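You operate a simulated robot arm through the tools that you are given. There is no shell and no other tool.

You are at the controls of a simulated robot arm. One attempt, no reset.

JOB
Soap the blue brush, scrub the blue block's edge clean, rinse it, lay it on the drying rack; brush back. Set down upright: blue brush. What is to be rubbed or washed off counts as gone when no trace of it is left.
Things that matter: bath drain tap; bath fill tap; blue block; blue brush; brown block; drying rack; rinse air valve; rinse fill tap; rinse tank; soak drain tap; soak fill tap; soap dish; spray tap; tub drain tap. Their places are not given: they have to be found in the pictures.

The check looks at the end state, three seconds after you hand in, the way a careful person would. Anything else that was tipped, shoved, dropped, spilled or broken makes it a failure.

ROBOT AND FRAMES
A 6-joint arm with a three-finger gripper, fixed in place. Base frame: the origin is on the floor under the middle of its stand, x ahead of it, y to its left, z up. Units: mm, rad, N and s.
It reaches about 1213 mm from its shoulder. Its first joint turns from -2.897 to 2.897 rad. Payload 4.89 kg.
The TCP is the grasp point between the finger pads, 30 mm short of the fingertips. In the tool frame z runs along the fingers and y along their closing line. The gripper opens to 164 mm; its body begins 125 mm behind the TCP.
Orientation is that of the tool frame in the base frame, as [roll, pitch, yaw] about the fixed x, y, z axes, in that order (R = Rz(yaw) Ry(pitch) Rx(roll)). With the fingers straight down and closing along the base's y, the tool's x points along the base's -x, its y along +y and its z along -z.

CONTROLS
- The arm moves only by the tool jog_arm. Its argument "rows" is one flat list of numbers, 6 for each row, row after row: the shift along the tool's x, y, z in units of 200 mm (1.0 is 200 mm), then the turn, a rotation vector about the tool's x, y, z in units of 120 degrees (1.0 is 120 degrees). In form: [x, y, z, wx, wy, wz, x, y, z, wx, wy, wz, ...]. A call has 1 to 20 rows; each row is the pose to reach, as a shift and turn from the pose commanded when the call began, along the tool's axes at that moment. "fingers" is the gripper command, from -1 (fully open) to 1 (shut), values between in proportion, set as the call begins (left out, the last holds). A call with a number of a shift or a turn outside -1 to 1 is refused whole. Rows are played at 5 a second. More than 50 mm and 0.15 rad between two rows, or a gripper value outside its range, and nothing of the call is played. A pose out of reach is approached as far as the arm can. The call stops where the force on the tool passes 40 N (or 10 N more than at its start, if that is more) or the arm is blocked; 0.2 s more then pass. Each finger travels about 108 mm/s and halts on what it meets, pressing with about 41 N; the grip force reading is that of the motor and also rises with nothing between the fingers. The clock runs only during rows and for 0.2 s after the last one: add rows that repeat a pose to give the fingers time. The reply holds the time, the measured pose of the TCP, the force on the tool along the base axes, the opening and the grip force, in the units named above and with some noise, with the torque about the TCP (base axes, N m) and any sound that the robot's microphone picked up, and new pictures: "views" is both (left out), scene, wrist or none.
- Cameras (640 x 400 px; columns grow to the right, rows downward): "scene" is fixed at [400.8, 650.4, 1754.5]; the picture's right is [-0.89, -0.46, 0.00], its down [-0.29, 0.56, -0.78] and it looks along [0.36, -0.69, -0.63] (base axes); focal length 336 px, centre (320, 200). "wrist" rides on the gripper at [76, -2, -152] in the tool frame; the picture's right is [0.02, 1.00, 0.00], its down [-0.88, 0.02, -0.47] and it looks along [-0.47, 0.01, 0.88] (tool axes); focal length 247 px, centre (320, 200).
- raise_lower(by): moves the trunk up (or, below 0, down) by that many mm; the arm rides with it, the base frame stays. It gives what a move gives, with no picture.
- measure_at(camera, pixels): for up to 12 pixels [column, row] of the newest picture of that camera ("zoom" is the newest enlarged one), the place [x, y, z] in the base frame of the surface seen there, good to about 2 mm. It takes no simulated time.
- enlarge(camera, box): a new picture of the part [left, top, right, bottom] of that camera's present view, enlarged. It takes no simulated time.
- close_job(): hands the job in; it is judged then, once.

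Unless the task says otherwise, let go and move clear before handing in.

The tools are called after "Call:" as name(argument=value, ...) on one line, values as JSON. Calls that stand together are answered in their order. jog_arm: Moves the arm, as the interface text tells. Its arguments: {"type":"object","properties":{"rows":{"type":"array"},"fingers":{"type":"number"},"views":{"type":"string","enum":["both","scene","wrist","none"]}},"required":["rows"]} The other tools are called the same way: raise_lower (by) moves the trunk up or down; measure_at (camera, pixels) gives the place of the surface under pixels of a picture; enlarge (camera, box) takes an enlarged picture of a part of a camera's view; close_job () hands the job in.

At the start:

```text
time_s: 0.0
position: [364.5, -327.7, 1256.7]
orientation: [-3.141, 0.0, -3.014]
ft_force: [0.2, 1.2, 0.0]
ft_torque: [-0.02, -0.02, -0.02]
opening: 164.2
gripper_force: 0.0
trunk travel left (down, up): [-175.0, 215.0]
```

scene: 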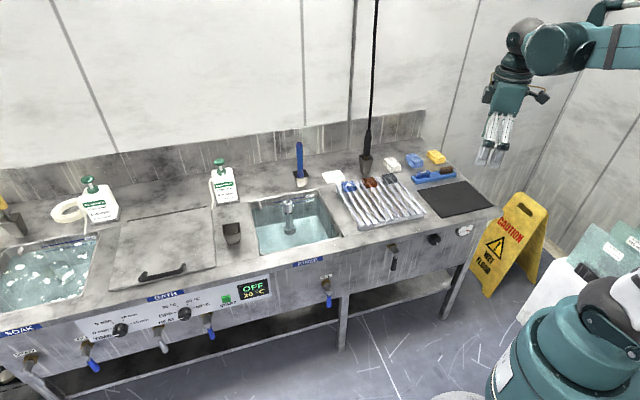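
wrist: 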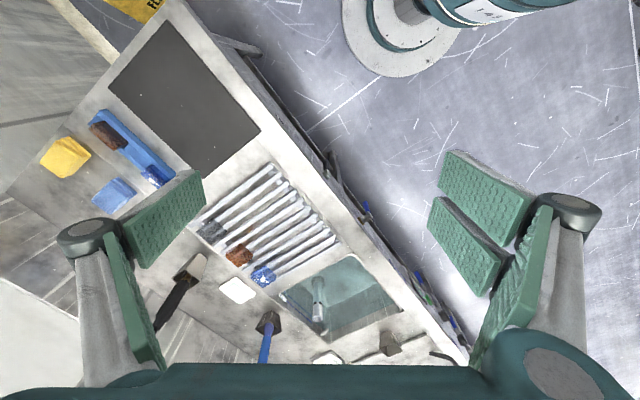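

The scene shows a washing counter with a soak basin, bath, rinse tank (about 295,220), drying rack (about 380,205), and several small items on the right. I'll enlarge parts to identify them before moving.

Call:
enlarge(camera="scene", box=[320, 130, 500, 250])

Call:
enlarge(camera="scene", box=[200, 130, 360, 250])

Call:
enlarge(camera="wrist", box=[20, 60, 420, 370])

Call:
enlarge(camera="scene", box=[200, 220, 480, 380])

Call:
enlarge(camera="scene", box=[0, 160, 280, 390])

```text
3.33 times, centred on (410, 190) of scene
```

zoom: 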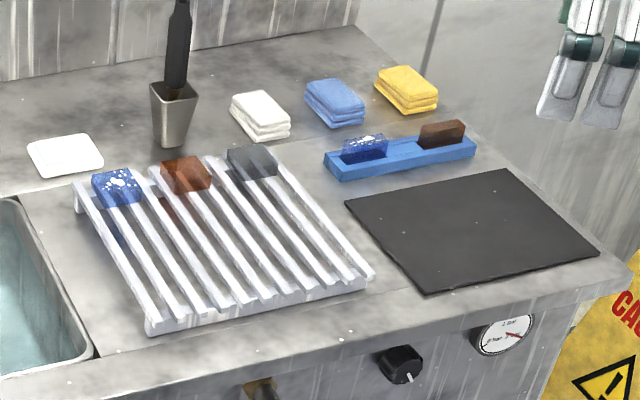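

```text
3.33 times, centred on (280, 190) of scene
```

zoom: 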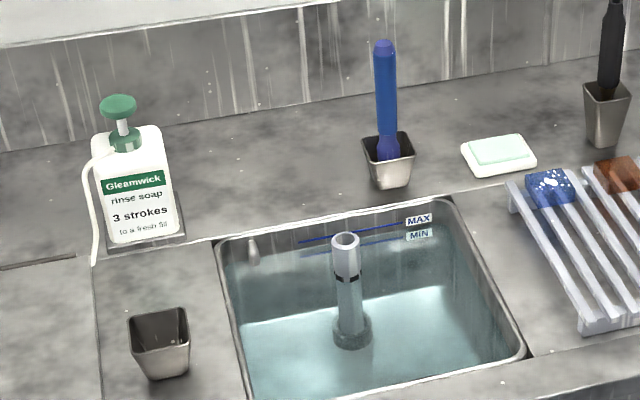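

```text
1.29 times, centred on (220, 215) of wrist
```

zoom: 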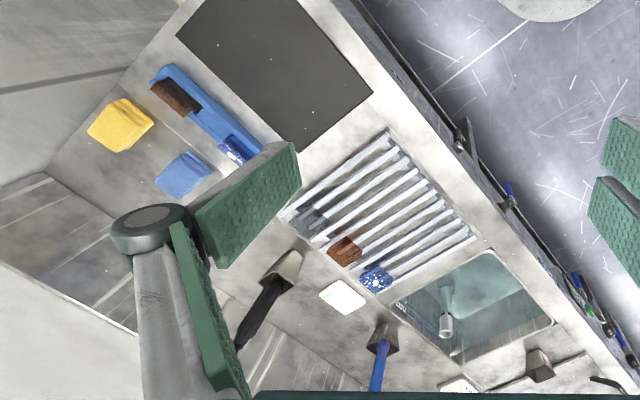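

```text
2.29 times, centred on (340, 300) of scene
```

zoom: 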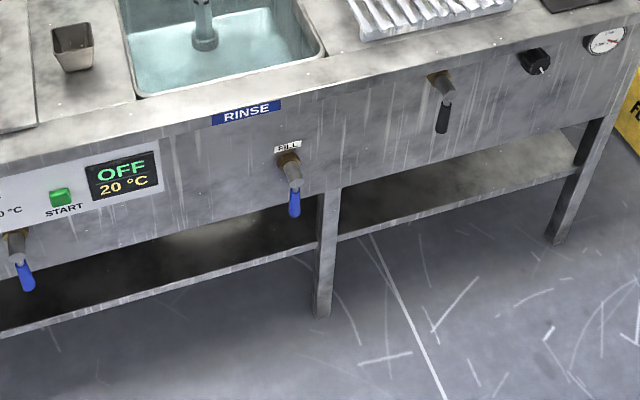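

```text
1.74 times, centred on (140, 275) of scene
```

zoom: 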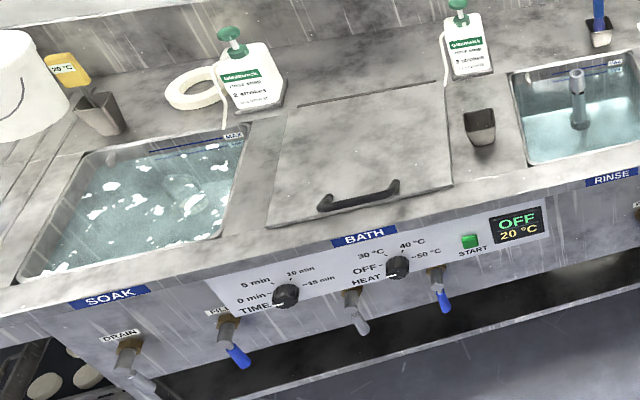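

The slatted rack holds blue, brown and grey blocks, and the blue tray seems to hold another blue and brown piece. I'll zoom in tighter to tell them apart.

Call:
enlarge(camera="scene", box=[335, 165, 435, 235])

Call:
enlarge(camera="scene", box=[380, 145, 470, 195])

Call:
enlarge(camera="wrist", box=[190, 160, 350, 310])

Call:
enlarge(camera="wrist", box=[30, 90, 190, 220])

Call:
enlarge(camera="scene", box=[380, 215, 480, 280])

```text
5.71 times, centred on (385, 200) of scene
```

zoom: 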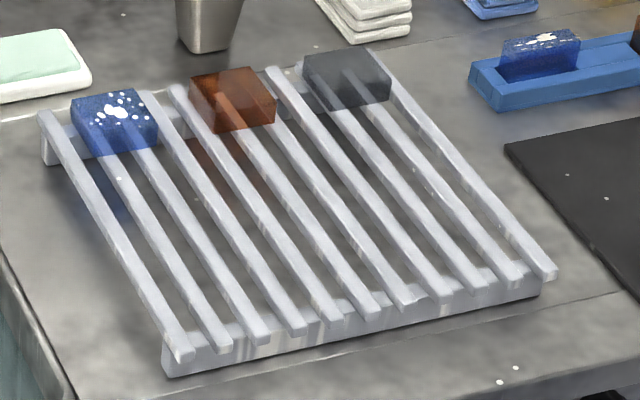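

```text
7.11 times, centred on (425, 170) of scene
```

zoom: 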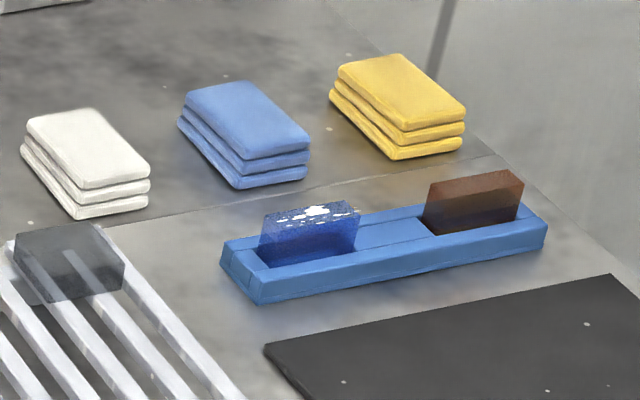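

```text
2.67 times, centred on (270, 235) of wrist
```

zoom: 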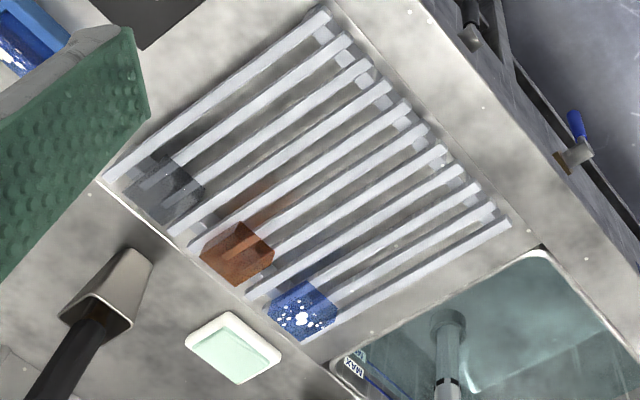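

```text
3.08 times, centred on (110, 155) of wrist
```

zoom: 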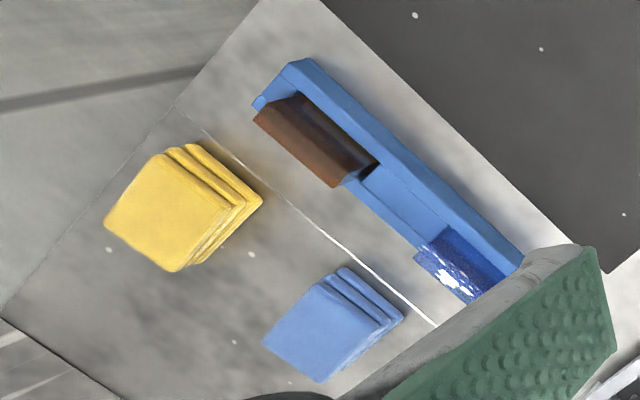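

```text
6.15 times, centred on (430, 248) of scene
```

zoom: 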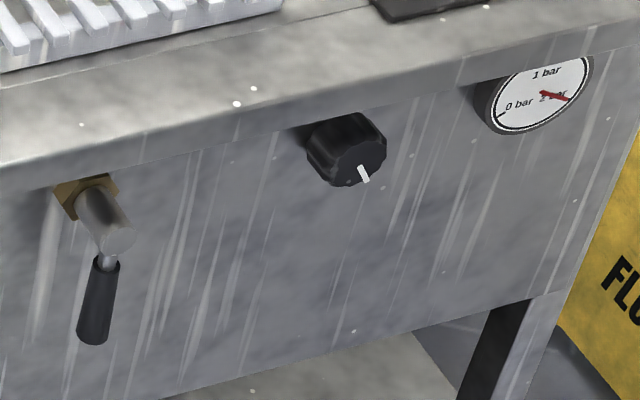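

The tray at about (432,177) holds a blue block with a white crust on its upper edge and a brown block. Translucent blue, brown and grey blocks also sit on the rack. I'll measure the key places next.

Call:
measure_at(camera="scene", pixels=[[425, 176], [424, 179], [446, 172], [415, 180], [455, 173], [355, 186], [373, 183], [391, 177], [299, 146], [301, 178], [333, 176], [290, 205]])

Call:
measure_at(camera="scene", pixels=[[365, 157], [366, 172], [343, 189], [367, 229], [430, 210], [290, 230], [253, 205], [340, 235], [328, 300], [392, 262], [434, 239], [370, 100]])

Call:
enlarge(camera="scene", box=[245, 180, 345, 255])

Call:
enlarge(camera="scene", box=[280, 130, 400, 200])

```text
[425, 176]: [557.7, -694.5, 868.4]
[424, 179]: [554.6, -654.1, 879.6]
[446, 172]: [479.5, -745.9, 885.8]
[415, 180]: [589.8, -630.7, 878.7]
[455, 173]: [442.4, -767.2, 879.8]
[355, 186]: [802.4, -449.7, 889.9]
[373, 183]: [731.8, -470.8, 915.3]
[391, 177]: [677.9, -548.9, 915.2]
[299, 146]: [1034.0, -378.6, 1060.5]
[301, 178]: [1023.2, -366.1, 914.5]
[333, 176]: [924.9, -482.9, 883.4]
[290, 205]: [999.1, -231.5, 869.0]
```

```text
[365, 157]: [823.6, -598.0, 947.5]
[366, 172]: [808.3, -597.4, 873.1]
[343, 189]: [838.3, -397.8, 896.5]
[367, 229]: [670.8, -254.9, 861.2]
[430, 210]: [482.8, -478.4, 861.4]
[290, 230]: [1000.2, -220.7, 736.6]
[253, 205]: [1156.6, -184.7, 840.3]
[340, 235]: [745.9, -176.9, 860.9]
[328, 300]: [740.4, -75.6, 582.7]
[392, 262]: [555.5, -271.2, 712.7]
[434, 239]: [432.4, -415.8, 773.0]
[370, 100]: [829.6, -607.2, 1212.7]
```

```text
5.33 times, centred on (295, 218) of scene
```

zoom: 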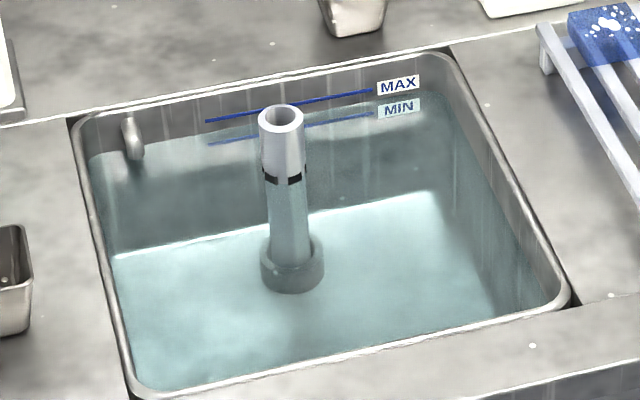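

```text
5.33 times, centred on (340, 165) of scene
```

zoom: 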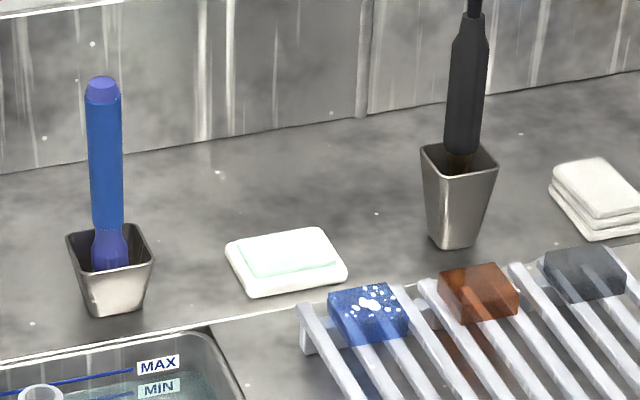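

The rinse water line lies between the MIN and MAX marks, so the tank is already filled. The dirty block seems to be the one standing in the tray at (424,176). I'll check the walls and then move the wrist camera over the tray and rack for a close look.

Call:
measure_at(camera="scene", pixels=[[450, 60], [560, 130], [415, 120], [250, 60], [475, 190], [300, 145], [520, 240], [495, 110], [440, 230], [350, 250], [200, 275], [600, 240]])

Call:
jog_arm(rows=[0, -0.24, 0, 0, 0, 0, 0, -0.48, 0.1, 0, 0, 0, 0, -0.72, 0.2, 0, 0, 0, 0, -0.96, 0.3, 0, 0, 0], fingers=-1)

```text
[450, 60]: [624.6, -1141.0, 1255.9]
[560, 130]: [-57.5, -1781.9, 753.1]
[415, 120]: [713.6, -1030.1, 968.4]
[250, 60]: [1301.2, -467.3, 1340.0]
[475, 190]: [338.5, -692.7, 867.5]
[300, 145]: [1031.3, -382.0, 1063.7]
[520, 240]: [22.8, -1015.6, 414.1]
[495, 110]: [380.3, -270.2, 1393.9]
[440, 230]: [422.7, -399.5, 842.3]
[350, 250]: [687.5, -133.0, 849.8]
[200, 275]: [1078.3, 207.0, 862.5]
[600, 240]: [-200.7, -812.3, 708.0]
```

```text
refused: row 2 steps farther than a row can; nothing moved
```

The call was refused because one step went past 50 mm. I'll repeat it with smaller steps.

Call:
jog_arm(rows=[0, -0.2, 0.08, 0, 0, 0, 0, -0.4, 0.16, 0, 0, 0, 0, -0.6, 0.24, 0, 0, 0, 0, -0.8, 0.32, 0, 0, 0, 0, -1.0, 0.4, 0, 0, 0], fingers=-1)

```text
time_s: 1.0
position: [366.1, -350.2, 1189.3]
orientation: [-3.141, -0.001, -2.892]
ft_force: [1.1, 1.9, 0.4]
ft_torque: [-0.27, 0.04, -0.04]
opening: 164.1
gripper_force: 0.0
trunk travel left (down, up): [-175.0, 215.0]
stopped in row 4: the arm was blocked; the commanded pose is now the measured one
```

scene: 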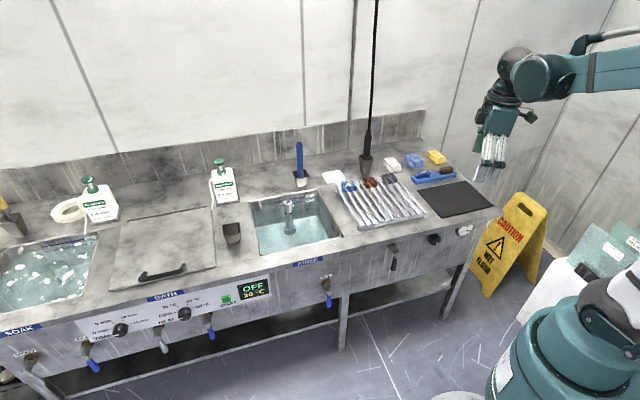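
wrist: 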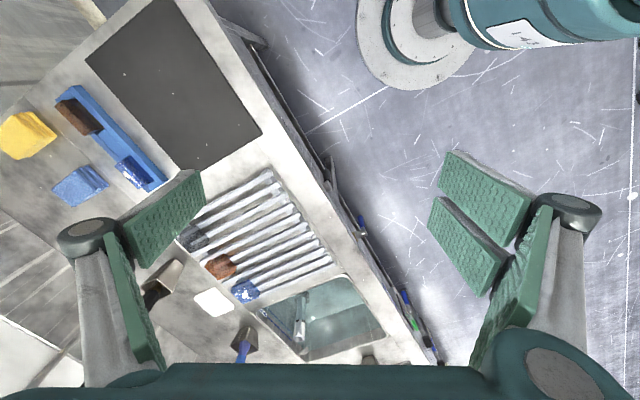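

The arm was blocked after about 70 mm of descent: the tool turned to yaw -2.892 and y hardly moved. There was little force, so a joint limit may be the cause. I'll test small separate moves.

Call:
jog_arm(rows=[0, -0.05, 0, 0, 0, 0, 0, -0.1, 0, 0, 0, 0, 0, -0.15, 0, 0, 0, 0, 0, -0.2, 0, 0, 0, 0], views="scene")

```text
time_s: 2.2
position: [362.4, -354.5, 1184.0]
orientation: [3.141, -0.002, -2.865]
ft_force: [1.5, 1.2, -0.5]
ft_torque: [-0.3, 0.27, -0.01]
opening: 163.7
gripper_force: 0.1
trunk travel left (down, up): [-175.0, 215.0]
stopped in row 4: the arm was blocked; the commanded pose is now the measured one
```

scene: 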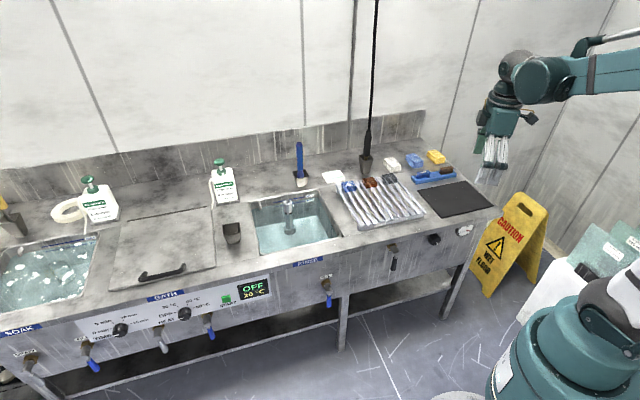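

The arm is blocked again without any notable tool force. I'll enlarge the arm in the scene view to look for a clash.

Call:
enlarge(camera="scene", box=[440, 0, 640, 200])

Call:
enlarge(camera="scene", box=[440, 200, 640, 400])

Call:
measure_at(camera="scene", pixels=[[515, 60], [545, 80], [600, 70], [625, 70], [605, 38], [580, 45], [630, 35], [495, 90], [560, 350], [620, 300], [600, 240], [530, 117]])

```text
2.00 times, centred on (540, 100) of scene
```

zoom: 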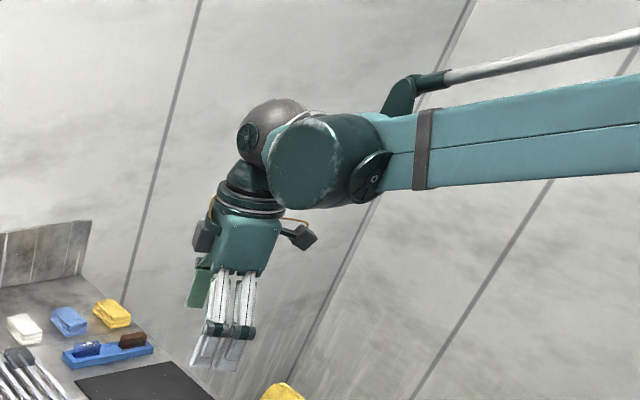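

```text
2.00 times, centred on (540, 300) of scene
```

zoom: 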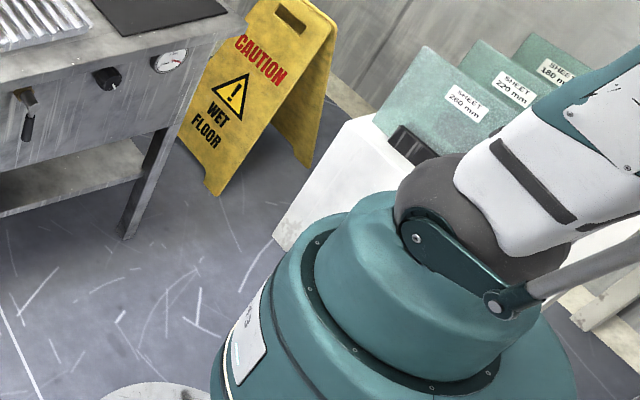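

```text
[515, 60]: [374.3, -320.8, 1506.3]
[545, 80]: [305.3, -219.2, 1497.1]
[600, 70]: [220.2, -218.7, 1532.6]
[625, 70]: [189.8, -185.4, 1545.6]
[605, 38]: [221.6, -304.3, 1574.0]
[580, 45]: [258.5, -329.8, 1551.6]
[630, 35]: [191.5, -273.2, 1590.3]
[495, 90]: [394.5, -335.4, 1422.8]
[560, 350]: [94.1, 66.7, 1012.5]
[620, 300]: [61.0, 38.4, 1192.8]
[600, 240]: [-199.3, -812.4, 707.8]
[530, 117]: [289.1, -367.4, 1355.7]
```

The yaw rose while the TCP bearing barely changed, so joint 1 looks blocked in the clockwise direction, perhaps by the elbow behind the base. I'll try moving radially outward at the same bearing, which doesn't need joint 1.

Call:
jog_arm(rows=[-0.1, -0.174, 0, 0, 0, 0, -0.2, -0.348, 0, 0, 0, 0, -0.3, -0.52, 0, 0, 0, 0, -0.4, -0.69, 0, 0, 0, 0])

```text
time_s: 3.2
position: [468.4, -472.5, 1184.6]
orientation: [3.141, 0.0, -2.882]
ft_force: [-0.8, 0.6, 0.6]
ft_torque: [-0.24, -0.34, -0.01]
opening: 164.0
gripper_force: 0.1
trunk travel left (down, up): [-175.0, 215.0]
```

scene: 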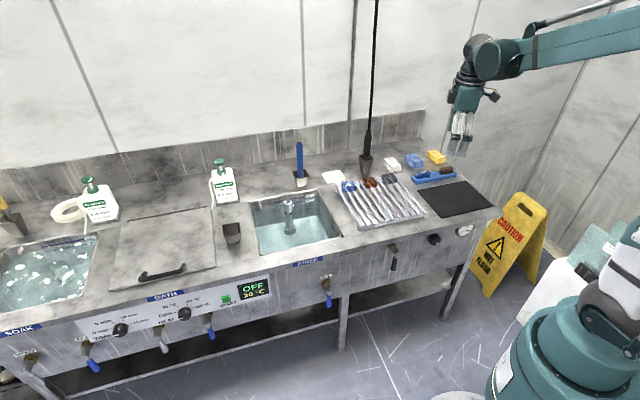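
wrist: 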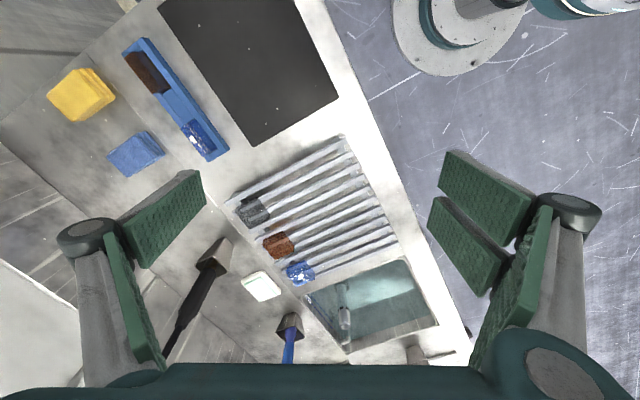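

Radial motion worked, to [468,-472]. I'll now test the sideways direction (-y) again from here.

Call:
jog_arm(rows=[0, -0.1, 0, 0, 0, 0, 0, -0.2, 0, 0, 0, 0, 0, -0.3, 0, 0, 0, 0, 0, -0.4, 0, 0, 0, 0], views="wrist")

```text
time_s: 4.2
position: [488.3, -549.7, 1181.9]
orientation: [-3.141, -0.001, -2.881]
ft_force: [-1.3, 0.8, 1.0]
ft_torque: [-0.23, -0.18, -0.01]
opening: 164.1
gripper_force: 0.0
trunk travel left (down, up): [-175.0, 215.0]
```

wrist: 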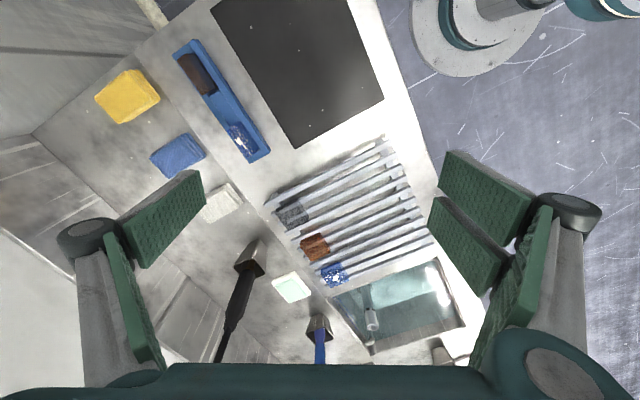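

Sideways motion works when extended, so I'll stay extended when turning joint 1. I'll enlarge the tray and rack from this view.

Call:
enlarge(camera="wrist", box=[160, 30, 290, 170])

Call:
enlarge(camera="wrist", box=[250, 130, 440, 300])

Call:
enlarge(camera="wrist", box=[200, 180, 480, 370])

```text
2.86 times, centred on (225, 100) of wrist
```

zoom: 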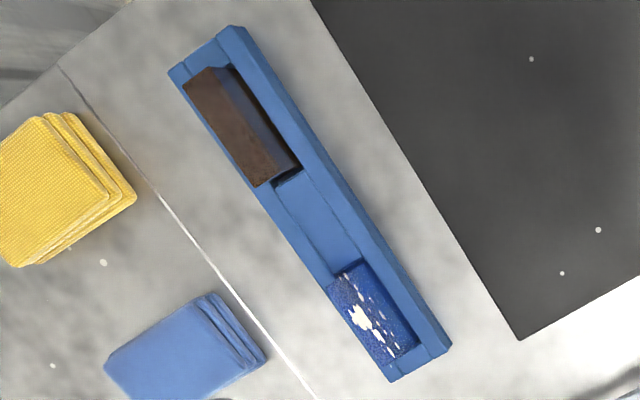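

```text
2.35 times, centred on (345, 215) of wrist
```

zoom: 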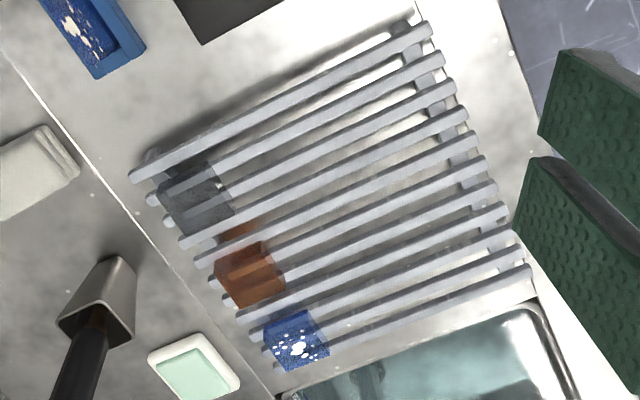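

```text
2.11 times, centred on (340, 275) of wrist
```

zoom: 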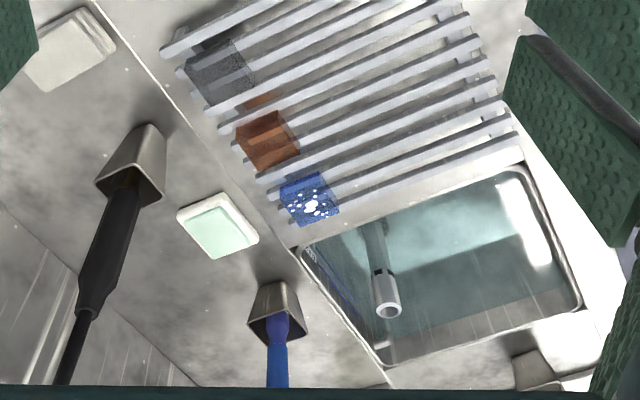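

Both the tray's blue block (white smear on its upper edge) and the rack's blue block (white spots) need a closer look. I'll move over the tray.

Call:
jog_arm(rows=[0.124, -0.152, 0.1, 0, 0, 0, 0.248, -0.304, 0.2, 0, 0, 0, 0.372, -0.456, 0.3, 0, 0, 0, 0.496, -0.608, 0.4, 0, 0, 0, 0.62, -0.76, 0.51, 0, 0, 0], views="wrist")

```text
time_s: 5.4
position: [409.4, -727.9, 1082.9]
orientation: [3.14, -0.001, -2.88]
ft_force: [0.5, 1.7, 0.1]
ft_torque: [-0.23, 0.05, -0.01]
opening: 163.9
gripper_force: 0.1
trunk travel left (down, up): [-175.0, 215.0]
```

wrist: 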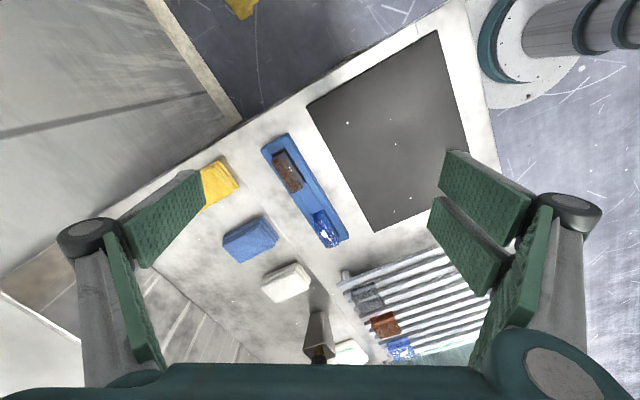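

Call:
enlarge(camera="wrist", box=[250, 125, 360, 255])

Call:
measure_at(camera="wrist", pixels=[[283, 160], [300, 187], [318, 213], [336, 241], [330, 225], [265, 150], [285, 138], [327, 246], [347, 240], [306, 205], [273, 160], [295, 155]])

```text
3.08 times, centred on (305, 190) of wrist
```

zoom: 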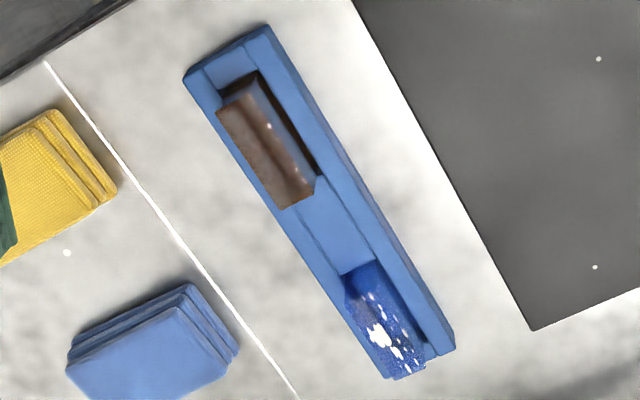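

```text
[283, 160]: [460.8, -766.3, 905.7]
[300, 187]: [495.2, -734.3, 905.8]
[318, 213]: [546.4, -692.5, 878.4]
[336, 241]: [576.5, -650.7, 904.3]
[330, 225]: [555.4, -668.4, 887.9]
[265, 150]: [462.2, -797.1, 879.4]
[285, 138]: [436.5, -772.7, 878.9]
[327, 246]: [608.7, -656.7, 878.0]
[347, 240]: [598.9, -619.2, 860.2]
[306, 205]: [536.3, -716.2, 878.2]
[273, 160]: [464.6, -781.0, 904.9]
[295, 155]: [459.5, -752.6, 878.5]
```

The tray blocks stand about 26 mm above the tray (tops at z≈905). I'll measure the rack's blocks from this view and the scene to see what they really are.

Call:
measure_at(camera="wrist", pixels=[[368, 294], [384, 324], [399, 346], [395, 342], [405, 352], [380, 330], [372, 300], [440, 285], [420, 300], [390, 337], [408, 345], [360, 290]])

Call:
enlarge(camera="wrist", box=[330, 260, 450, 365])

Call:
enlarge(camera="scene", box=[335, 170, 405, 215])

```text
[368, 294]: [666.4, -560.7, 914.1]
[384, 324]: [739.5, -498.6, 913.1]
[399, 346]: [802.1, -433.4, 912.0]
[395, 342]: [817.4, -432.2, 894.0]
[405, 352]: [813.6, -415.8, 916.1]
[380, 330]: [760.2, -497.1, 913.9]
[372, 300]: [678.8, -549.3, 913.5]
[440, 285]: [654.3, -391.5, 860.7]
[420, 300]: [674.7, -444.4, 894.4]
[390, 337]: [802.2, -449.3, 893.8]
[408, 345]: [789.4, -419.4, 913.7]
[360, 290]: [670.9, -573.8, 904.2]
```

```text
3.81 times, centred on (390, 312) of wrist
```

zoom: 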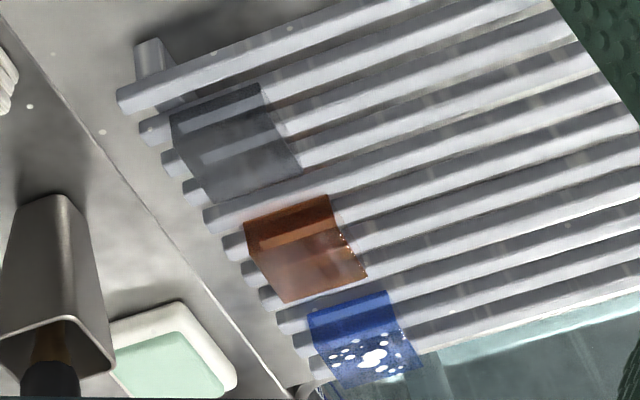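

```text
8.89 times, centred on (370, 192) of scene
```

zoom: 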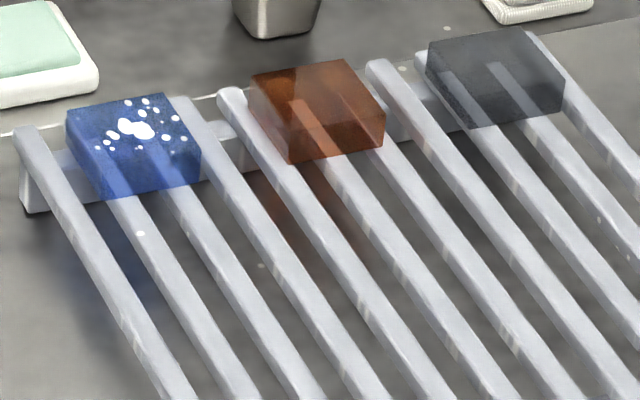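

The rack already holds three flat blocks. The one to clean is the tray's blue block, with residue on its upward edge. I'll move in for a close view of it at TCP z≈980.

Call:
jog_arm(rows=[-0.15, 0.03, 0.13, 0, 0, 0, -0.3, 0.06, 0.26, 0, 0, 0, -0.45, 0.08, 0.39, 0, 0, 0, -0.6, 0.105, 0.51, 0, 0, 0], views="wrist")

```text
time_s: 6.4
position: [522.1, -678.9, 980.8]
orientation: [3.141, 0.0, -2.88]
ft_force: [-2.1, -0.4, -0.3]
ft_torque: [0.04, -0.18, -0.01]
opening: 163.7
gripper_force: 0.0
trunk travel left (down, up): [-175.0, 215.0]
```

wrist: 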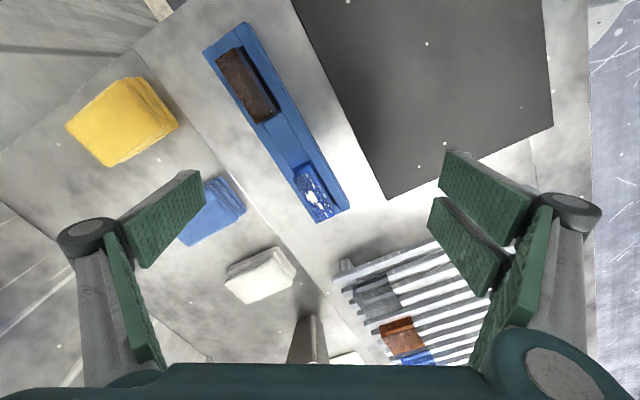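

Call:
enlarge(camera="wrist", box=[280, 150, 360, 230])

Call:
measure_at(camera="wrist", pixels=[[298, 170], [311, 165], [317, 220], [335, 212], [322, 190], [306, 195], [316, 192], [310, 180], [326, 205], [305, 172], [350, 205], [207, 48]])

```text
5.00 times, centred on (320, 190) of wrist
```

zoom: 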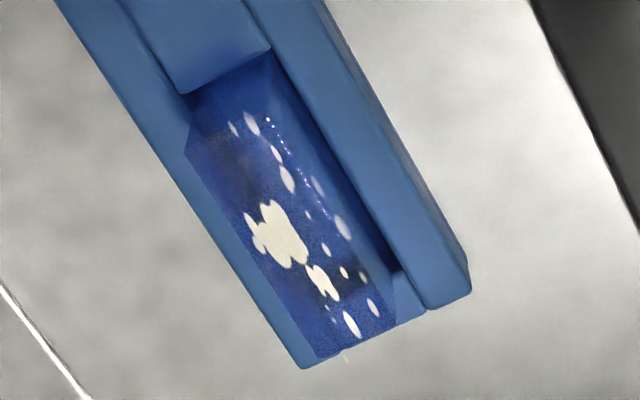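

```text
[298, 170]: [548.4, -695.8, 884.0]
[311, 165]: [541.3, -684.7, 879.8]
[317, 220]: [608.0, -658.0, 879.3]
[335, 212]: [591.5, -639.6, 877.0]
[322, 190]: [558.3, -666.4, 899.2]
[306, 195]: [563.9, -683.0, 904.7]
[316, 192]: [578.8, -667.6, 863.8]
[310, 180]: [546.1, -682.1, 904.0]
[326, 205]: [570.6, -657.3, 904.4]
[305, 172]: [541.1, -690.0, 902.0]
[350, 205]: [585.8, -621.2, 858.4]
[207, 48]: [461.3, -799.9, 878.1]
```

The close view shows white residue across the block's upper edge and near its front side. I'll measure the block's outline through the zoom picture.

Call:
measure_at(camera="zoom", pixels=[[192, 155], [205, 115], [235, 90], [260, 100], [270, 130], [290, 180], [320, 240], [345, 290], [385, 315], [325, 350], [280, 290], [220, 200]])

Call:
measure_at(camera="zoom", pixels=[[200, 160], [300, 330], [240, 150], [340, 200], [360, 250], [330, 190], [300, 150], [310, 300], [360, 310], [280, 240], [250, 130], [390, 265]])

```text
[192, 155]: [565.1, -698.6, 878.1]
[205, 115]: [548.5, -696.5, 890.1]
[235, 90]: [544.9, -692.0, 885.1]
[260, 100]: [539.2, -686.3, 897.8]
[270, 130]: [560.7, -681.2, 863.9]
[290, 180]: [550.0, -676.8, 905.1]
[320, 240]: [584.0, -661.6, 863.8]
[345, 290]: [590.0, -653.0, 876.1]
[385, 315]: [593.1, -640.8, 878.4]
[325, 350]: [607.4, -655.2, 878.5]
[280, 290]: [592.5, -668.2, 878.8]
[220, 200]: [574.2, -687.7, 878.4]
```

```text
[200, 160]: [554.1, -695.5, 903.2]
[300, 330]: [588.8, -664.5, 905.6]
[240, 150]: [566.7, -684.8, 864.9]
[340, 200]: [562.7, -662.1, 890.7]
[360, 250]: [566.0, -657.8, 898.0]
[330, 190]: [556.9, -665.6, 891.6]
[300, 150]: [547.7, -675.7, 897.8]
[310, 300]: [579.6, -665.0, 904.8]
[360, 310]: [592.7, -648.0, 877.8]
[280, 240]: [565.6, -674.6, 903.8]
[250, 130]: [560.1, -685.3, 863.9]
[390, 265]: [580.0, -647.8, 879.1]
```

Block geometry found: about 60×20×41 mm, standing in a slot with floor z≈864 and top z≈905. Some readings pass through because it is translucent. I'll measure the finger pads to plan grasps.

Call:
measure_at(camera="wrist", pixels=[[204, 172], [205, 205], [122, 215], [140, 265], [446, 152], [440, 178], [525, 190], [436, 200], [430, 230], [488, 295], [505, 250], [160, 225]])

Call:
enlarge(camera="wrist", box=[40, 140, 240, 380])

Call:
enlarge(camera="wrist", box=[410, 130, 610, 370])

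```text
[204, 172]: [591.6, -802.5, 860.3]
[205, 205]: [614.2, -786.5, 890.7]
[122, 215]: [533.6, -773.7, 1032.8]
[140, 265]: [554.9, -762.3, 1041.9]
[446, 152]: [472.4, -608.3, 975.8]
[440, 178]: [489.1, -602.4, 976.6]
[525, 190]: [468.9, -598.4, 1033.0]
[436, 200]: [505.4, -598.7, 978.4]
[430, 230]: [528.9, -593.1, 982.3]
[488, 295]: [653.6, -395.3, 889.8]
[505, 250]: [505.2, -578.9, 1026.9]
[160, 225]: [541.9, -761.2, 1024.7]
```

```text
1.67 times, centred on (140, 260) of wrist
```

zoom: 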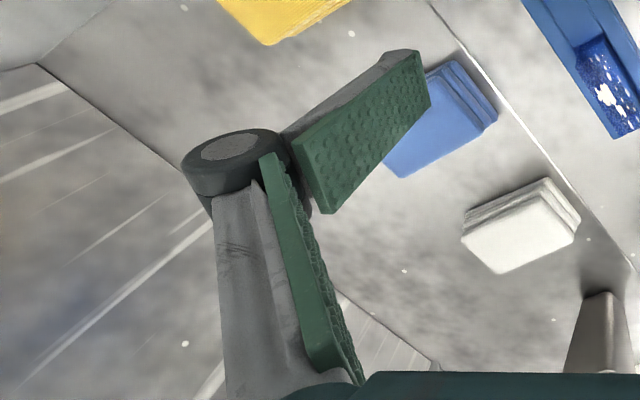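

```text
1.67 times, centred on (510, 250) of wrist
```

zoom: 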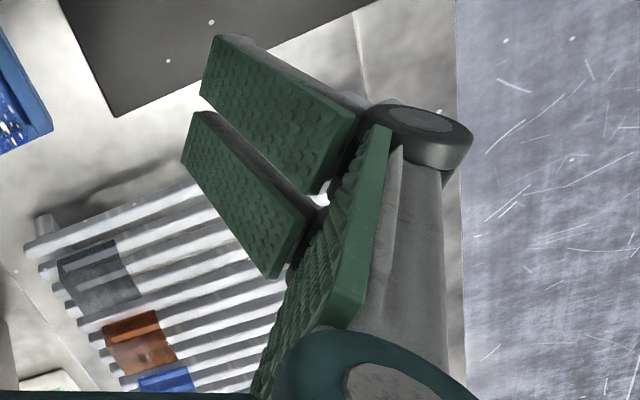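

The distal pads span about ±29 mm in tool x on the double side, with a ~14 mm gap. Next I'll rise and swing at a moderate radius, clear of the hanging hose at (829,-607), toward the brush and rinse tank for a closer look.

Call:
jog_arm(rows=[-0.05, 0.05, -0.2, 0, 0, 0, -0.22, 0.22, -0.27, 0, 0, 0, -0.39, 0.39, -0.33, 0, 0, 0, -0.56, 0.56, -0.38, 0, 0, 0, -0.73, 0.73, -0.43, 0, 0, 0, -0.9, 0.9, -0.48, 0, 0, 0], views="none")

Call:
jog_arm(rows=[-0.17, 0.17, -0.02, 0, 0, 0, -0.34, 0.34, -0.04, 0, 0, 0, -0.51, 0.51, -0.06, 0, 0, 0, -0.68, 0.68, -0.08, 0, 0, 0])

```text
time_s: 7.8
position: [647.4, -459.1, 1077.8]
orientation: [3.14, 0.0, -2.883]
ft_force: [-0.4, -0.9, 0.7]
ft_torque: [0.21, -0.11, -0.02]
opening: 163.8
gripper_force: 0.1
trunk travel left (down, up): [-175.0, 215.0]
```

```text
time_s: 8.8
position: [744.4, -292.4, 1093.0]
orientation: [3.142, -0.001, -2.882]
ft_force: [-0.8, -0.6, -0.1]
ft_torque: [0.21, -0.08, 0.0]
opening: 164.2
gripper_force: 0.0
trunk travel left (down, up): [-175.0, 215.0]
```

scene: 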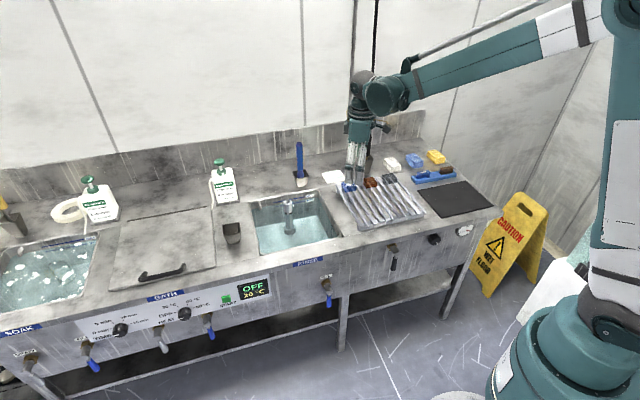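
wrist: 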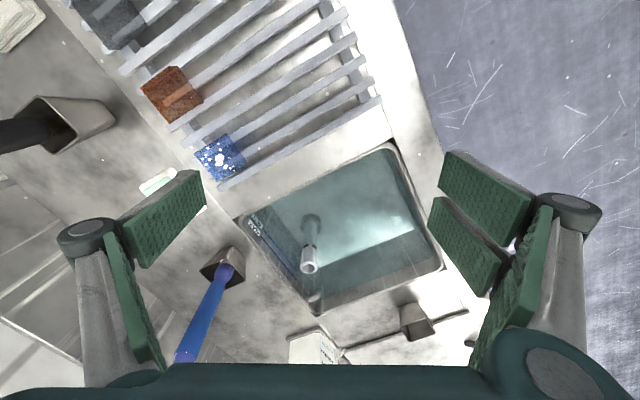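

Call:
measure_at(camera="wrist", pixels=[[390, 145], [440, 270], [237, 215], [315, 315], [310, 268], [222, 262], [190, 352], [238, 250], [207, 275], [215, 285], [158, 180], [190, 195]])

Call:
enlarge(camera="wrist", box=[160, 140, 460, 370])

Call:
enlarge(camera="wrist", box=[60, 0, 380, 200])

Call:
measure_at(camera="wrist", pixels=[[415, 322], [280, 240], [350, 200], [400, 200], [415, 265], [218, 158], [170, 95], [105, 20], [380, 100], [225, 187], [320, 10], [300, 120]])

```text
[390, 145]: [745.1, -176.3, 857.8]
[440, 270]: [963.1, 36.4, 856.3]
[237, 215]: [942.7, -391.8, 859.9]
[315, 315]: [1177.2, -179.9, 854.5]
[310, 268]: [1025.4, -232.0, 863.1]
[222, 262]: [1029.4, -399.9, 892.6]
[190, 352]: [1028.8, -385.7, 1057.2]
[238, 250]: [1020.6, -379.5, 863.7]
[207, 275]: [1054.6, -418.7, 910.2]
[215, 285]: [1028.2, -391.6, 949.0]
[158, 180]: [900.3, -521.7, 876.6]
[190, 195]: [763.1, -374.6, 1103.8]
```

```text
1.74 times, centred on (310, 255) of wrist
```

zoom: 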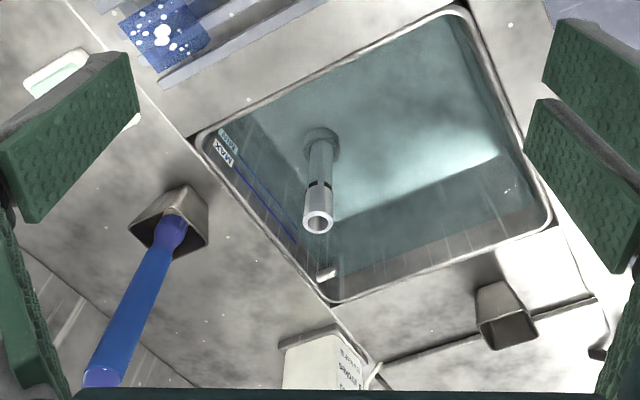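

```text
2.00 times, centred on (220, 100) of wrist
```

zoom: 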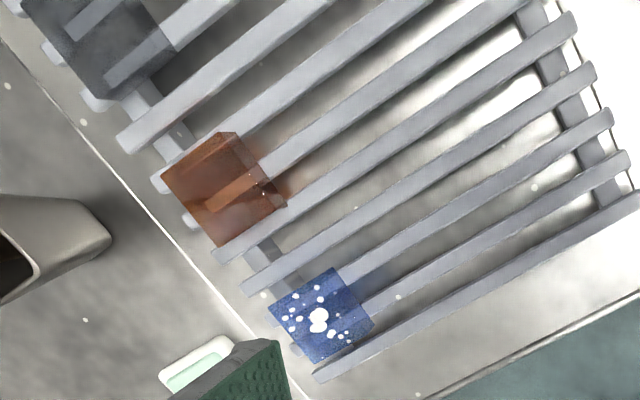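

```text
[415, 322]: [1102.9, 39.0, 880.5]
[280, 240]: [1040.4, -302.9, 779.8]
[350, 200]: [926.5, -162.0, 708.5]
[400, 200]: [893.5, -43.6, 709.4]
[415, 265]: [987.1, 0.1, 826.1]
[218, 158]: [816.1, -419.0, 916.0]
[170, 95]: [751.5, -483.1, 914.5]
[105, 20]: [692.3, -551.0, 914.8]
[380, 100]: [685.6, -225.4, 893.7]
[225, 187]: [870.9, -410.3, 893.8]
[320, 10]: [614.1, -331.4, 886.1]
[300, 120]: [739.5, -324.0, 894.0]
```

The tank is about 300×290 mm, centred near (957,-178), with its floor at 709. The brush handle stands vertical at about (1029,-388) between z 949 and 1065. I'll test the vertical-tool reach by going up and outward.

Call:
jog_arm(rows=[-0.15, -0.11, -0.12, 0, 0, 0, -0.3, -0.22, -0.24, 0, 0, 0, -0.45, -0.33, -0.35, 0, 0, 0, -0.61, -0.44, -0.45, 0, 0, 0])

```text
time_s: 9.8
position: [884.3, -345.7, 1180.5]
orientation: [3.141, 0.0, -2.88]
ft_force: [-1.3, 0.3, 0.8]
ft_torque: [-0.03, -0.12, 0.01]
opening: 164.0
gripper_force: 0.0
trunk travel left (down, up): [-175.0, 215.0]
```

scene: 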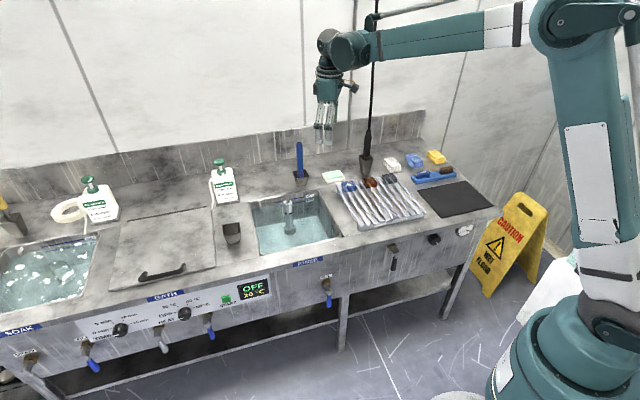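
wrist: 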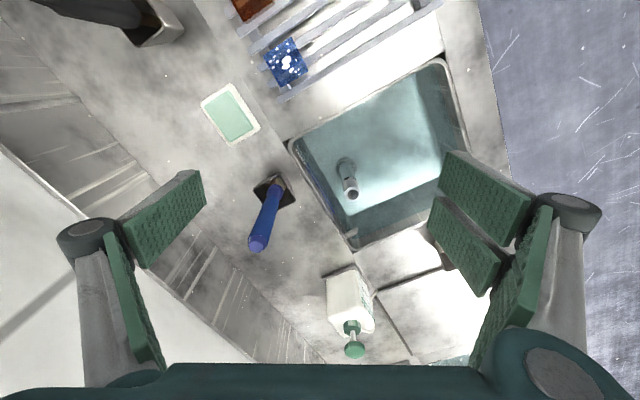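

Reach is fine at radius 949. I'll continue to directly above the brush at about (1029,-388), with the fingertips still well above its top.

Call:
jog_arm(rows=[-0.16, -0.1, 0, 0, 0, 0, -0.32, -0.2, 0, 0, 0, 0, -0.48, -0.3, 0, 0, 0, 0, -0.645, -0.39, 0, 0, 0, 0])

```text
time_s: 10.8
position: [1029.6, -386.6, 1181.0]
orientation: [3.141, 0.0, -2.879]
ft_force: [-0.9, 0.2, 0.8]
ft_torque: [-0.03, -0.2, 0.03]
opening: 164.1
gripper_force: 0.0
trunk travel left (down, up): [-175.0, 215.0]
```

scene: 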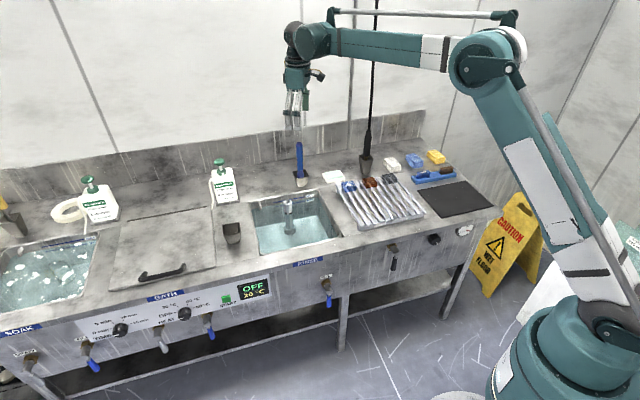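
wrist: 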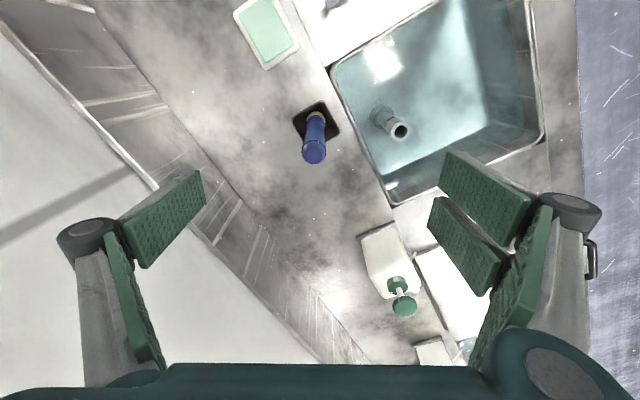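

The arm reaches above the brush with the tool vertical. I'll measure the brush top, cup and soap dish from here.

Call:
measure_at(camera="wrist", pixels=[[314, 155], [313, 148], [314, 135], [316, 120], [305, 155], [324, 155], [315, 163], [297, 118], [338, 125], [318, 102], [312, 140], [265, 35]])

Call:
enlarge(camera="wrist", box=[270, 80, 360, 180])

Call:
measure_at(camera="wrist", pixels=[[235, 18], [280, 0], [298, 45], [265, 67], [245, 20], [278, 5], [288, 45], [266, 55], [408, 295], [398, 130], [200, 240], [400, 220]])

```text
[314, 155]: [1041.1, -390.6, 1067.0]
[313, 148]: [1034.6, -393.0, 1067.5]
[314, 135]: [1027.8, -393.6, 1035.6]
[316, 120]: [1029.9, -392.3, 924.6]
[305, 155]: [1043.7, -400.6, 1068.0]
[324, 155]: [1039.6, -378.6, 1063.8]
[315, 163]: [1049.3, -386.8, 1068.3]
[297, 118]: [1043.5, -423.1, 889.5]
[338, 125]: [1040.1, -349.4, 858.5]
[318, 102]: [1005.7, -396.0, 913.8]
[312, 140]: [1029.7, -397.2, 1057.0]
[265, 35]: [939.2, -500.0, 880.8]
```

```text
4.00 times, centred on (315, 130) of wrist
```

zoom: 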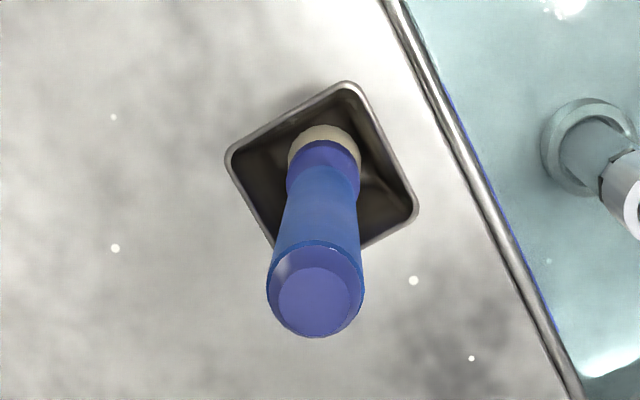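

```text
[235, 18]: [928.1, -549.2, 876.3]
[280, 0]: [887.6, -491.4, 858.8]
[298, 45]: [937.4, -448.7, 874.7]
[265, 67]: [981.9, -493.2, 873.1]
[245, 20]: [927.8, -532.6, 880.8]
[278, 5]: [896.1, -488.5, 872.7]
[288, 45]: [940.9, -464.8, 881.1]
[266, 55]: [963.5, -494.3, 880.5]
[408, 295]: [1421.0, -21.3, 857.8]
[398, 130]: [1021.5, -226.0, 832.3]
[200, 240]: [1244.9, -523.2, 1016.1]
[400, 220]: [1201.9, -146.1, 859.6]
```

The handle axis is at about (1040,-389), its top at z 1067.5, and cream bristles show at the bottom of the neck. I'll descend so the pads surround the handle at TCP z≈1033.

Call:
jog_arm(rows=[-0.047, -0.025, 0.2, 0, 0, 0, -0.047, -0.025, 0.4, 0, 0, 0, -0.047, -0.025, 0.58, 0, 0, 0, -0.047, -0.025, 0.74, 0, 0, 0])

```text
time_s: 11.8
position: [1038.6, -388.6, 1032.7]
orientation: [3.14, 0.0, -2.88]
ft_force: [-0.9, 0.1, -0.2]
ft_torque: [-0.03, -0.08, -0.01]
opening: 163.8
gripper_force: 0.1
trunk travel left (down, up): [-175.0, 215.0]
```

scene: 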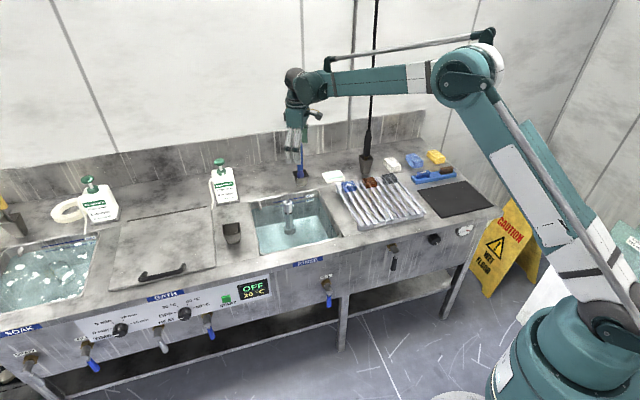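
wrist: 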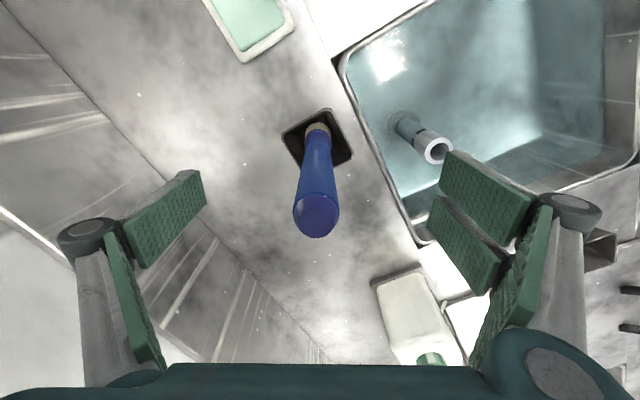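

The handle top is at pixel (316,214), so it's about 2–3 mm off centre. I'll nudge to centre it and then close.

Call:
jog_arm(rows=[0.015, -0.01, 0, 0, 0, 0, 0.015, -0.01, 0, 0, 0, 0], views="none")

Call:
jog_arm(rows=[0, 0, 0, 0, 0, 0, 0, 0, 0, 0, 0, 0, 0, 0, 0, 0, 0, 0, 0, 0, 0, 0, 0, 0, 0, 0, 0, 0, 0, 0, 0, 0, 0, 0, 0, 0, 0, 0, 0, 0, 0, 0, 0, 0, 0, 0, 0, 0], fingers=1)

```text
time_s: 12.4
position: [1037.1, -390.3, 1032.2]
orientation: [3.14, 0.002, -2.879]
ft_force: [0.0, -0.2, -0.1]
ft_torque: [-0.01, 0.02, 0.0]
opening: 164.2
gripper_force: 0.1
trunk travel left (down, up): [-175.0, 215.0]
```

```text
time_s: 14.2
position: [1036.3, -391.2, 1031.8]
orientation: [-3.14, 0.001, -2.879]
ft_force: [0.5, 0.5, 0.3]
ft_torque: [0.03, 0.01, -0.01]
opening: 23.9
gripper_force: 41.1
trunk travel left (down, up): [-175.0, 215.0]
```

scene: 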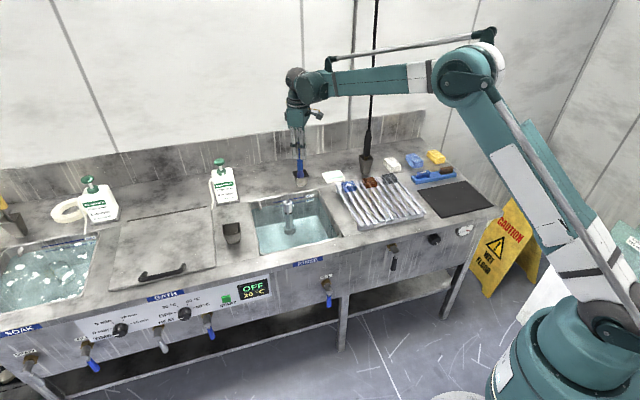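
wrist: 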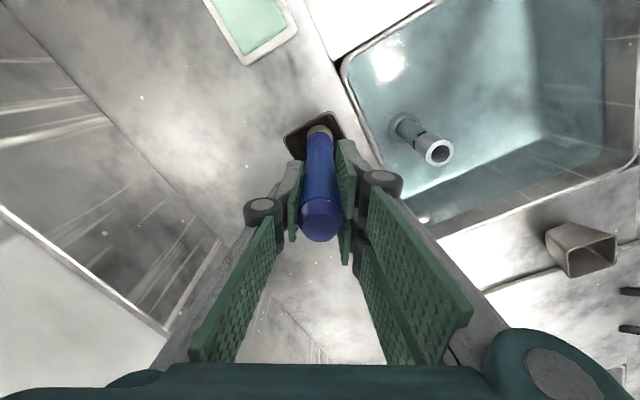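

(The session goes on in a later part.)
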